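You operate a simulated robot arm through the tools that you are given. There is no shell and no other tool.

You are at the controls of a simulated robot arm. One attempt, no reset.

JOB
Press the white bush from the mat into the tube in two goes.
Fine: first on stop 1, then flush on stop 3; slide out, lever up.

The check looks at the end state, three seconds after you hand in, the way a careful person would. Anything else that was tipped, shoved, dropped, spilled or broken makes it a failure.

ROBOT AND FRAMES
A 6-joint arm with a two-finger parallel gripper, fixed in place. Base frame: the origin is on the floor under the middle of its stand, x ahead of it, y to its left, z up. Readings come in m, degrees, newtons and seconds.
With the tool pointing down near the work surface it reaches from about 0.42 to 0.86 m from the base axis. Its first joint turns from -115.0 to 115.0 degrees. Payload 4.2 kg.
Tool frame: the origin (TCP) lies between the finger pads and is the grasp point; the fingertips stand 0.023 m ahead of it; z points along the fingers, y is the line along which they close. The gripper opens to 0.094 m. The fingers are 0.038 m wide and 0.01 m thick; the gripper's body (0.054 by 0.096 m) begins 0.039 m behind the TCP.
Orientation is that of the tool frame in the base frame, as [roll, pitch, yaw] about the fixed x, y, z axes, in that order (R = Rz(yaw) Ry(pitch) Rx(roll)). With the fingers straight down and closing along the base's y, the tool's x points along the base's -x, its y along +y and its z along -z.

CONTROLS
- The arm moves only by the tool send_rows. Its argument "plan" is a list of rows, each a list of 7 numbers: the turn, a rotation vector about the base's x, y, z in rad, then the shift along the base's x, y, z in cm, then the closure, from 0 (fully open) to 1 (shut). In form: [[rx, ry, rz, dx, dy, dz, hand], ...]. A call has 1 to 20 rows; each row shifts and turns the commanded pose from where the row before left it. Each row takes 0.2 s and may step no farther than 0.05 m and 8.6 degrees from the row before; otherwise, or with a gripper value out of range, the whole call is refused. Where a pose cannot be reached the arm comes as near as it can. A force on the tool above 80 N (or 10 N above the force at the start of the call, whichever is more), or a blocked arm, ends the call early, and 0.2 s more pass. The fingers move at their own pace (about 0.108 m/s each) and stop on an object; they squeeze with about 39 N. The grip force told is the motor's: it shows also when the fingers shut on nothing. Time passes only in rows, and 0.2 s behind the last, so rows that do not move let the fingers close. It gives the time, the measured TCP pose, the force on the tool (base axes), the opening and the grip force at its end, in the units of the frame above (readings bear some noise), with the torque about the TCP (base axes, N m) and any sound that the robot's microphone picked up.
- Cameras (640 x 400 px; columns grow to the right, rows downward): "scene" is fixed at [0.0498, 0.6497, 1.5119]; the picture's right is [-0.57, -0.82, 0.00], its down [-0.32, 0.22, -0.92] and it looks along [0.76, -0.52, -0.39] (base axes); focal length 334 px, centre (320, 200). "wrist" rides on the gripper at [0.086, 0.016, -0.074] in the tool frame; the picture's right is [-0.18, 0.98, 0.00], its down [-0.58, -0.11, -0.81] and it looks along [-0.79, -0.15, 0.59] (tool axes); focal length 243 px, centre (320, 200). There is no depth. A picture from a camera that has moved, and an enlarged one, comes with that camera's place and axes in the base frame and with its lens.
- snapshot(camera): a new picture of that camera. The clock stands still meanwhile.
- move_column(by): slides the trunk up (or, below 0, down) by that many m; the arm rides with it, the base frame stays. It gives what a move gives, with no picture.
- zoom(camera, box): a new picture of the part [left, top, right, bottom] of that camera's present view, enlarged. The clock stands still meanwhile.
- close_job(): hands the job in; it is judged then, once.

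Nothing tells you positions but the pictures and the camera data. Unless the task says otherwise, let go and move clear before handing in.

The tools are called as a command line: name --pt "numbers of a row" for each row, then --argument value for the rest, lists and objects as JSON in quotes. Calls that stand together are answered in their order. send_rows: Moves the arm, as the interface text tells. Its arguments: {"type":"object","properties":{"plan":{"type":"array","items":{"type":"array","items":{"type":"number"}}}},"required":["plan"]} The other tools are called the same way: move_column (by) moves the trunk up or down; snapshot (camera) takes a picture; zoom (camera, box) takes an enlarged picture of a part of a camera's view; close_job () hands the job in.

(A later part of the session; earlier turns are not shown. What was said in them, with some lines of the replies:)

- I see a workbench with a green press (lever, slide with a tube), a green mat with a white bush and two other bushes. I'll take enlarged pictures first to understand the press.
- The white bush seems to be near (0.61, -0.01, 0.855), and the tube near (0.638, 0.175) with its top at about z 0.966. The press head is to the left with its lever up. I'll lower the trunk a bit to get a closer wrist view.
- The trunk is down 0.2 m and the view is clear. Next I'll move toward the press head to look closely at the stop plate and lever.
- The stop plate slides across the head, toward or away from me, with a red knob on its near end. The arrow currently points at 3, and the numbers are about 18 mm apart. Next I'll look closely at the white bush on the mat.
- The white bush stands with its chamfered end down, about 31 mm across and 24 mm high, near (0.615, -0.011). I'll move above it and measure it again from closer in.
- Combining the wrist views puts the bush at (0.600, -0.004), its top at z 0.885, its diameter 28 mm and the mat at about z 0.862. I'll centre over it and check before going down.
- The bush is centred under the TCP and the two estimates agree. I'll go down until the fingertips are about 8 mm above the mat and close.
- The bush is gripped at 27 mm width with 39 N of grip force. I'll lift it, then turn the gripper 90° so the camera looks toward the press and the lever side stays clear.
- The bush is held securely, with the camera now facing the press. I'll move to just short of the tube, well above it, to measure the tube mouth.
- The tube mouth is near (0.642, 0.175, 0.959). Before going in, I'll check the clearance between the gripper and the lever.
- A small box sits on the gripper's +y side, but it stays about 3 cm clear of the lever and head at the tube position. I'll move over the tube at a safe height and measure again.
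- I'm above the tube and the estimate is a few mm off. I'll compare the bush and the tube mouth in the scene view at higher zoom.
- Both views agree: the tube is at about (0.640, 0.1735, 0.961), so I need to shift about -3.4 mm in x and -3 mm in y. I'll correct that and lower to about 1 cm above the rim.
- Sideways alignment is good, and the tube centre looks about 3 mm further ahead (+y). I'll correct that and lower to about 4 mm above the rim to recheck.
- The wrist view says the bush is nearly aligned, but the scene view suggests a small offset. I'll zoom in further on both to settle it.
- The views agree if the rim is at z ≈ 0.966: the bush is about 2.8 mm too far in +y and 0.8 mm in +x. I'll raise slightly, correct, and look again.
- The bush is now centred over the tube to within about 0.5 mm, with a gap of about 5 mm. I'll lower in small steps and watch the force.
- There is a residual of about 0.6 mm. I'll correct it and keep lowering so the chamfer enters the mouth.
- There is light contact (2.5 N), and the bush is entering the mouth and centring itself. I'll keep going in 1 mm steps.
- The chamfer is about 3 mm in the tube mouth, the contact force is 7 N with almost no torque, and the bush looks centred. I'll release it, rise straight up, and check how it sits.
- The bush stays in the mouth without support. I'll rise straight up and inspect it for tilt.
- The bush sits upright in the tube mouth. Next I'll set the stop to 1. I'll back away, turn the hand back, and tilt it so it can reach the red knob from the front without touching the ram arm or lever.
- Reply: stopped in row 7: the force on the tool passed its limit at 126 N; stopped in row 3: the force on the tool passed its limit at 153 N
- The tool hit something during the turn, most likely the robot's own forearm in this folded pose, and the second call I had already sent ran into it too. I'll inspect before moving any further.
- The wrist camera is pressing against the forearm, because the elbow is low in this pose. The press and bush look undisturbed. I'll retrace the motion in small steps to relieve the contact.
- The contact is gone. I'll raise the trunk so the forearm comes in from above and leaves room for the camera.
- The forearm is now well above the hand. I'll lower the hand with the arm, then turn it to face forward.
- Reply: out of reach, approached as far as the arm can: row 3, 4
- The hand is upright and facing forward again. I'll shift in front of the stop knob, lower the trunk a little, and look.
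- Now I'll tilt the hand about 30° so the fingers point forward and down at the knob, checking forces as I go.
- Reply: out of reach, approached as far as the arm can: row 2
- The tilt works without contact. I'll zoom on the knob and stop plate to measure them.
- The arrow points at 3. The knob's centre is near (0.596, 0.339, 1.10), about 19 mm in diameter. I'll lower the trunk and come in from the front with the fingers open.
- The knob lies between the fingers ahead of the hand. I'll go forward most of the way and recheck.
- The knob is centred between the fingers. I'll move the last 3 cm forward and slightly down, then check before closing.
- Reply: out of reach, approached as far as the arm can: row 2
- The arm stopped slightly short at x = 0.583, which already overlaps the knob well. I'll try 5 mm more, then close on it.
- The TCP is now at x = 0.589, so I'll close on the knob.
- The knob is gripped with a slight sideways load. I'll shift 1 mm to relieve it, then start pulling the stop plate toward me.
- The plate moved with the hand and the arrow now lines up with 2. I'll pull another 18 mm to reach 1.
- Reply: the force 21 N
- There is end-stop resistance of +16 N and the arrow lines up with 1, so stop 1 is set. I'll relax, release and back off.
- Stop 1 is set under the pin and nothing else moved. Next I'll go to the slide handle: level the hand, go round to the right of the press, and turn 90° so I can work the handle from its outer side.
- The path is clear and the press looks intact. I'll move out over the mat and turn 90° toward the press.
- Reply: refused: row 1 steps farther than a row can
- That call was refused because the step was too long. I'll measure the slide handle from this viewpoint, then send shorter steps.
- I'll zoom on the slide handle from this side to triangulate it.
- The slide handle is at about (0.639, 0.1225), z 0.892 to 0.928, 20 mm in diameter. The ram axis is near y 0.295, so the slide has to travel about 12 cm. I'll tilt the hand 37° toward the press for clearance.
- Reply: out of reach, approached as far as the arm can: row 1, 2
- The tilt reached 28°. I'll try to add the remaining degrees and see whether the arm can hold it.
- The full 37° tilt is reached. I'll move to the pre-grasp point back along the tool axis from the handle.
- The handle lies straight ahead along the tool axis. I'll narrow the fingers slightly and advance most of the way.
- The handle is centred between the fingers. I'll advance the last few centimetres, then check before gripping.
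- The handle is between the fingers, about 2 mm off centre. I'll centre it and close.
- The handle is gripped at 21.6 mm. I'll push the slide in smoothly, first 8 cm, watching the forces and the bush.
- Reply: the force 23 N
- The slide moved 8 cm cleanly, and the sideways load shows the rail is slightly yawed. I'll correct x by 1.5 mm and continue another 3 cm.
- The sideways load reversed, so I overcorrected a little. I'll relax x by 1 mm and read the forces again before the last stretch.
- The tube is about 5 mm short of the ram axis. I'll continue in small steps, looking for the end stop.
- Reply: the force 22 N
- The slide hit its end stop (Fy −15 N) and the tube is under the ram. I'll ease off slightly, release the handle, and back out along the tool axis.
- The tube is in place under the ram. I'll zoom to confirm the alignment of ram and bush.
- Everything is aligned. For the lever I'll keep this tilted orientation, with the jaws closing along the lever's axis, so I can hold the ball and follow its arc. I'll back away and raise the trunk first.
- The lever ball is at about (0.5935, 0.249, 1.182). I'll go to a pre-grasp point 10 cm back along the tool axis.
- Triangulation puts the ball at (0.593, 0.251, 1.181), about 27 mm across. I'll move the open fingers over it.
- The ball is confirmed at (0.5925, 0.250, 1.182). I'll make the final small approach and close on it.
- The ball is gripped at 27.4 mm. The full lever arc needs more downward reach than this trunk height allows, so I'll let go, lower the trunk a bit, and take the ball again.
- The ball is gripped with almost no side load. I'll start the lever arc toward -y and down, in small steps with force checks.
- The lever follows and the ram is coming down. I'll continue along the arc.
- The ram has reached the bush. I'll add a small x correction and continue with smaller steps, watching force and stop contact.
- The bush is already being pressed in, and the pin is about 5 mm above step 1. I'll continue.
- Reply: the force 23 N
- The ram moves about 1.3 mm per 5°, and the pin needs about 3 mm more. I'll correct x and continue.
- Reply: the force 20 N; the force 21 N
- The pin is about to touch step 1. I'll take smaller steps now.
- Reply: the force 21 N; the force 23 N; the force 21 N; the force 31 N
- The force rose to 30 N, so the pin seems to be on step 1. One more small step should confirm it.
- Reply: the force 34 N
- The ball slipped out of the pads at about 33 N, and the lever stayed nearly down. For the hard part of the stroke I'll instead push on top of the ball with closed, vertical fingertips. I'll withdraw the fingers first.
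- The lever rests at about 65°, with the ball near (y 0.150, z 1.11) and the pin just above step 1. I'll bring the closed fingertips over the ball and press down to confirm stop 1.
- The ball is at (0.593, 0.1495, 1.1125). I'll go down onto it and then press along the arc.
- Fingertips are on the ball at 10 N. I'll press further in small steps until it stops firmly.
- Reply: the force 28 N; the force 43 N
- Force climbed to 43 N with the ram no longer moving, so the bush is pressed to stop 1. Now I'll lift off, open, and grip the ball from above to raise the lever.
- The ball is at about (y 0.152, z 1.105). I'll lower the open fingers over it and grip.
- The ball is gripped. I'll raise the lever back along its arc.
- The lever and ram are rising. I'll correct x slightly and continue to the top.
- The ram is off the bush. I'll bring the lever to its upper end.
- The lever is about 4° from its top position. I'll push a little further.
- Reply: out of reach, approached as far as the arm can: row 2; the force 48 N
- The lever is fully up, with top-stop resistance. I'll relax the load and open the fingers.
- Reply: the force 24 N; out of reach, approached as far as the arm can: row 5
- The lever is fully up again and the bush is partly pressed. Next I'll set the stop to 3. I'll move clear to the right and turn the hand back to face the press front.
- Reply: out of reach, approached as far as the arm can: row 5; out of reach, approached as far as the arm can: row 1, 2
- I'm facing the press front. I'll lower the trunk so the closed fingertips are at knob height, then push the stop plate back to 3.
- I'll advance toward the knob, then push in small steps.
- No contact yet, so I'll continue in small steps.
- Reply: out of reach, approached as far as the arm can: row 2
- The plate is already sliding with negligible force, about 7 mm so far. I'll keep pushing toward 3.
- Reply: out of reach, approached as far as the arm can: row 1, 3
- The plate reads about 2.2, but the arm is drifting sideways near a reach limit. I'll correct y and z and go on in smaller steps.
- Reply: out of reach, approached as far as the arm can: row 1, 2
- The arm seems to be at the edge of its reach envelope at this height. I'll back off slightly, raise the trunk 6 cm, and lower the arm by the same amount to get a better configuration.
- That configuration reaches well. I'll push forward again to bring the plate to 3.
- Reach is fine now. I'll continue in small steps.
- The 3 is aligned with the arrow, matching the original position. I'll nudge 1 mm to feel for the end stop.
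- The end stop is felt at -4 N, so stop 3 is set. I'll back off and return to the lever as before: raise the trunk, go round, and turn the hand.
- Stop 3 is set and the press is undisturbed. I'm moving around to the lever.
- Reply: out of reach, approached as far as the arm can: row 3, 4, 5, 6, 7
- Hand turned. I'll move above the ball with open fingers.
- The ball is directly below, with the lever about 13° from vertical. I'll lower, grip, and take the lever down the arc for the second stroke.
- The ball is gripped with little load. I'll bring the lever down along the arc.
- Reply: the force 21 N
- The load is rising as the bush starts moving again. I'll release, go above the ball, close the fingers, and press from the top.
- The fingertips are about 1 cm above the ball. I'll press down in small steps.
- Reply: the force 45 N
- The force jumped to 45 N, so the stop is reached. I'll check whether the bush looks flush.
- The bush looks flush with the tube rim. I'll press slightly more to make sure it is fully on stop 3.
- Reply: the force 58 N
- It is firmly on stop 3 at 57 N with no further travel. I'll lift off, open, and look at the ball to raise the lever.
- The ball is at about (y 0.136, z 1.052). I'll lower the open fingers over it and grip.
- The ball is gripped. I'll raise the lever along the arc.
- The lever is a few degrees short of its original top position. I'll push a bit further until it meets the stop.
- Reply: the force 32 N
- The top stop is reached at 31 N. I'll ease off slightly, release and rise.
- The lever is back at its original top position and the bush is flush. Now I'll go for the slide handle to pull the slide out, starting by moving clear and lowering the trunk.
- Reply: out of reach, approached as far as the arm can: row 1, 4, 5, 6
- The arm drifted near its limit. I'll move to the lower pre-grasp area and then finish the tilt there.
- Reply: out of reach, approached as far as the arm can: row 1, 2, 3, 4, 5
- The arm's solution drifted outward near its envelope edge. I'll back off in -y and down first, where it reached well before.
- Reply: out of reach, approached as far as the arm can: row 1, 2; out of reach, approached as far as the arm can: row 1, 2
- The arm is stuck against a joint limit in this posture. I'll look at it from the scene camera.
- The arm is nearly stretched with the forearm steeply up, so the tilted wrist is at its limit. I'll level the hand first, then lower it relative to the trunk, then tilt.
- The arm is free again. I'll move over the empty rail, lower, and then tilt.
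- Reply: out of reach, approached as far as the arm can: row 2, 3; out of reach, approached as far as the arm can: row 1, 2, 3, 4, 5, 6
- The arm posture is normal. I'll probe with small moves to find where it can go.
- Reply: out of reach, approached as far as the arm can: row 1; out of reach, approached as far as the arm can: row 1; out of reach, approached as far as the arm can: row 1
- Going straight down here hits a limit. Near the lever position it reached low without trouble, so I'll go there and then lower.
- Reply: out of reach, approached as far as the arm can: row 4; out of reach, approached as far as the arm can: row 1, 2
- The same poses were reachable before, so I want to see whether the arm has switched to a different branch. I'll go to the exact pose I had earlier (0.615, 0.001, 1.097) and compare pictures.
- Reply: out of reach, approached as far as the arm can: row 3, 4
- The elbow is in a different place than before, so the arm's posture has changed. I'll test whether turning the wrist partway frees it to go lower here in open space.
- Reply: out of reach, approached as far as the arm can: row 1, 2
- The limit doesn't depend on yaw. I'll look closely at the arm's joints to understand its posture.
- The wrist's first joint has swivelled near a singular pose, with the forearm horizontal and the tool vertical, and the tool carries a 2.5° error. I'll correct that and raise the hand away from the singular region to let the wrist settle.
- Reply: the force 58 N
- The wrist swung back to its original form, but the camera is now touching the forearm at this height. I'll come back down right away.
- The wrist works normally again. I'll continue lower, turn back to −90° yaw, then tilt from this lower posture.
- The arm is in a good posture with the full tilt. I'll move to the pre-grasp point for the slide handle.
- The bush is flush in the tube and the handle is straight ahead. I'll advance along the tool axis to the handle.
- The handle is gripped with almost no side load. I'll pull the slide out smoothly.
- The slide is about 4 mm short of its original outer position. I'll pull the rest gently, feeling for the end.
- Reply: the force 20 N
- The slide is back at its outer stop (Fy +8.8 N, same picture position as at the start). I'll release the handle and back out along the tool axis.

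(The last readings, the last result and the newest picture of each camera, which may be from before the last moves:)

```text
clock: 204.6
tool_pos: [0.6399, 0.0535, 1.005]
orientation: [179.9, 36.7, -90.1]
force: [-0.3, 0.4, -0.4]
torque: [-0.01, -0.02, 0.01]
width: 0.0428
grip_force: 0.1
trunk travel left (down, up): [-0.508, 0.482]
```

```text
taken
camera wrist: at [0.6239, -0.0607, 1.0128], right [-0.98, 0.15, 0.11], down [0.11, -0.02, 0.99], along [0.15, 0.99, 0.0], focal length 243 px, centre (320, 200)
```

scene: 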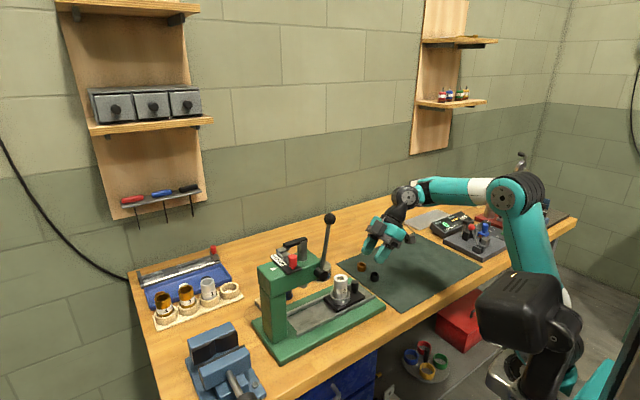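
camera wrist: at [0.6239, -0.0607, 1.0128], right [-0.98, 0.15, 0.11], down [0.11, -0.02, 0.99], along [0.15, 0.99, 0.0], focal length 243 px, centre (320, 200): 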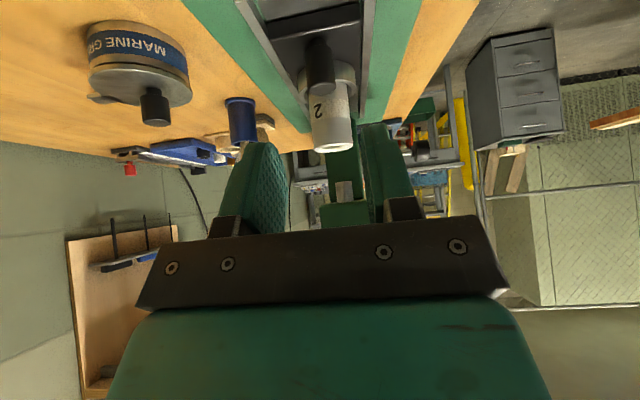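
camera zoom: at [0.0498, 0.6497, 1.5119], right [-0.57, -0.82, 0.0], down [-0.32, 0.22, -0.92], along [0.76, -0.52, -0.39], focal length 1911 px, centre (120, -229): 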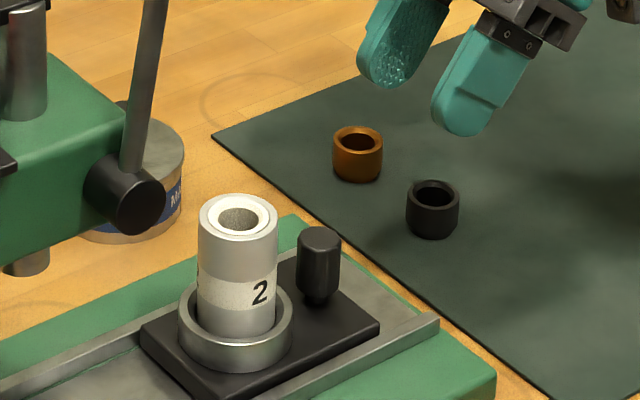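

The bush appears flush, the slide is out and the lever is up. I'll take close looks to verify before moving away.

zoom --camera "wrist" --box '[295, 90, 375, 170]'

zoom --camera "scene" --box '[328, 268, 352, 292]'

zoom --camera "scene" --box '[260, 200, 340, 300]'

```text
5.00 times, centred on (335, 130) of wrist
camera zoom: at [0.6239, -0.0607, 1.0128], right [-0.98, 0.15, 0.11], down [0.11, -0.02, 0.99], along [0.15, 0.99, 0.0], focal length 1213 px, centre (245, 550)
```

zoom: 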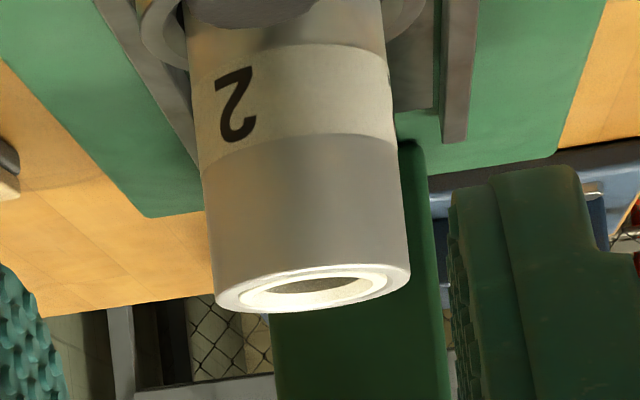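

```text
16.00 times, centred on (340, 280) of scene
camera zoom: at [0.0498, 0.6497, 1.5119], right [-0.57, -0.82, 0.0], down [-0.32, 0.22, -0.92], along [0.76, -0.52, -0.39], focal length 5352 px, centre (0, -1080)
```

zoom: 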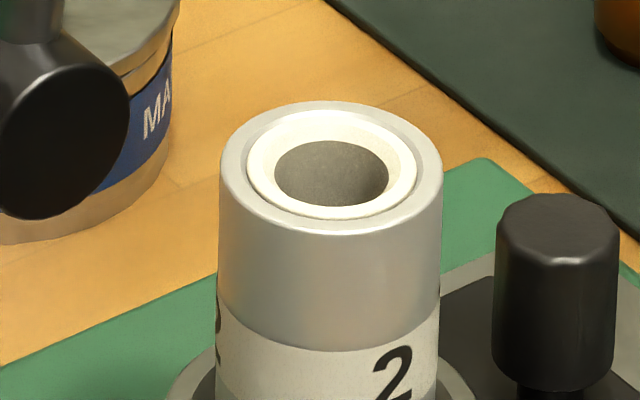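

```text
4.00 times, centred on (300, 250) of scene
camera zoom: at [0.0498, 0.6497, 1.5119], right [-0.57, -0.82, 0.0], down [-0.32, 0.22, -0.92], along [0.76, -0.52, -0.39], focal length 1338 px, centre (400, 0)
```

zoom: 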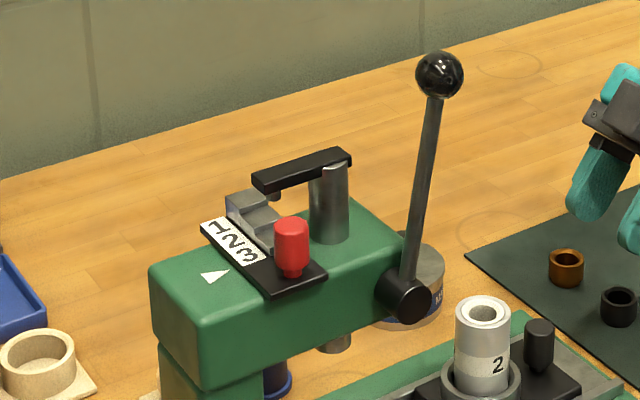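

The bush is flush with the rim, stop 3 is set, the lever is fully up and the slide is out. I'll raise the trunk straight up to move clear.

move_column --by 0.25

snapshot --camera "scene"

zoom --camera "scene" --box '[240, 200, 420, 340]'

```text
clock: 207.1
tool_pos: [0.6394, 0.0551, 1.2554]
orientation: [179.9, 36.7, -90.0]
force: [0.6, -0.5, 1.1]
torque: [-0.02, -0.02, 0.01]
width: 0.0426
grip_force: 0.1
trunk travel left (down, up): [-0.758, 0.232]
```

```text
taken
```

scene: 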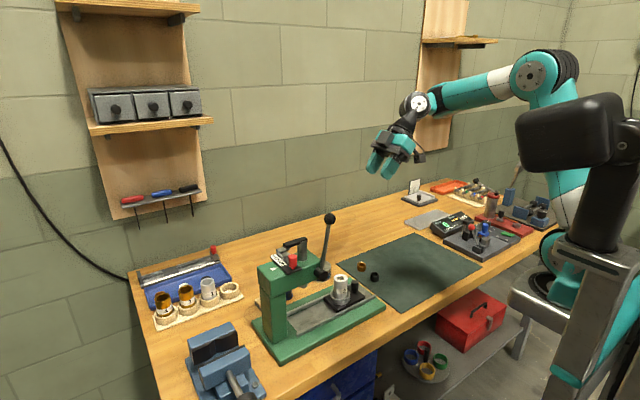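

```text
2.86 times, centred on (330, 270) of scene
camera zoom: at [0.0498, 0.6497, 1.5119], right [-0.57, -0.82, 0.0], down [-0.32, 0.22, -0.92], along [0.76, -0.52, -0.39], focal length 956 px, centre (291, 0)
```

zoom: 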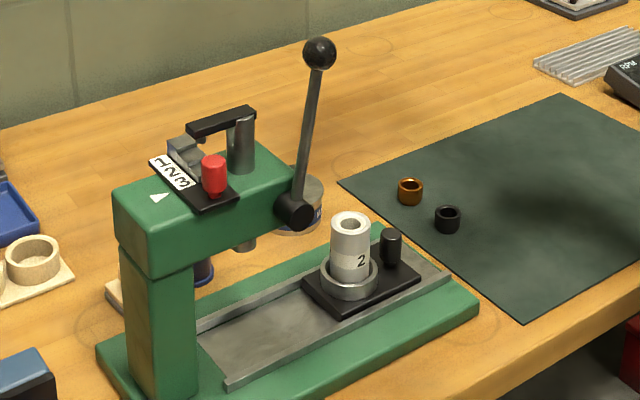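

The arm is clear. The white bush is flush in tube 2, the slide is at its outer position, the lever is up, and the bronze and black bushes and everything else look unmoved. I'm handing the job in.

close_job

```text
The job is handed in.
```

The white bush is pressed flush into tube 2. I pressed it first on stop 1, raised the lever fully, and then pressed it flush on stop 3. The job is handed in, but no verdict came back.

- **Press:** Both strokes ended on a firm stop, 43 N on stop 1 and 57 N on stop 3. In the last close-up the bush is level with the tube rim.
- **End state:** The slide is back at its outer stop, where it started. The lever is at its top position and the stop plate is on 3, as at the start.
- **Arm contacts:** The wrist camera pressed against the robot's own forearm three times. Two contacts ended a move early, at 126 N and 153 N; the third read about 58 N. All were in open space, away from the press.
- **Lever slip:** The lever ball slipped out of the grip once near stop 1. The lever sprang back a few degrees, so I finished both strokes by pushing on top of the ball.
- **Surroundings:** The bronze and black bushes and everything else on the bench look unmoved in the final picture. The arm has let go and is clear.
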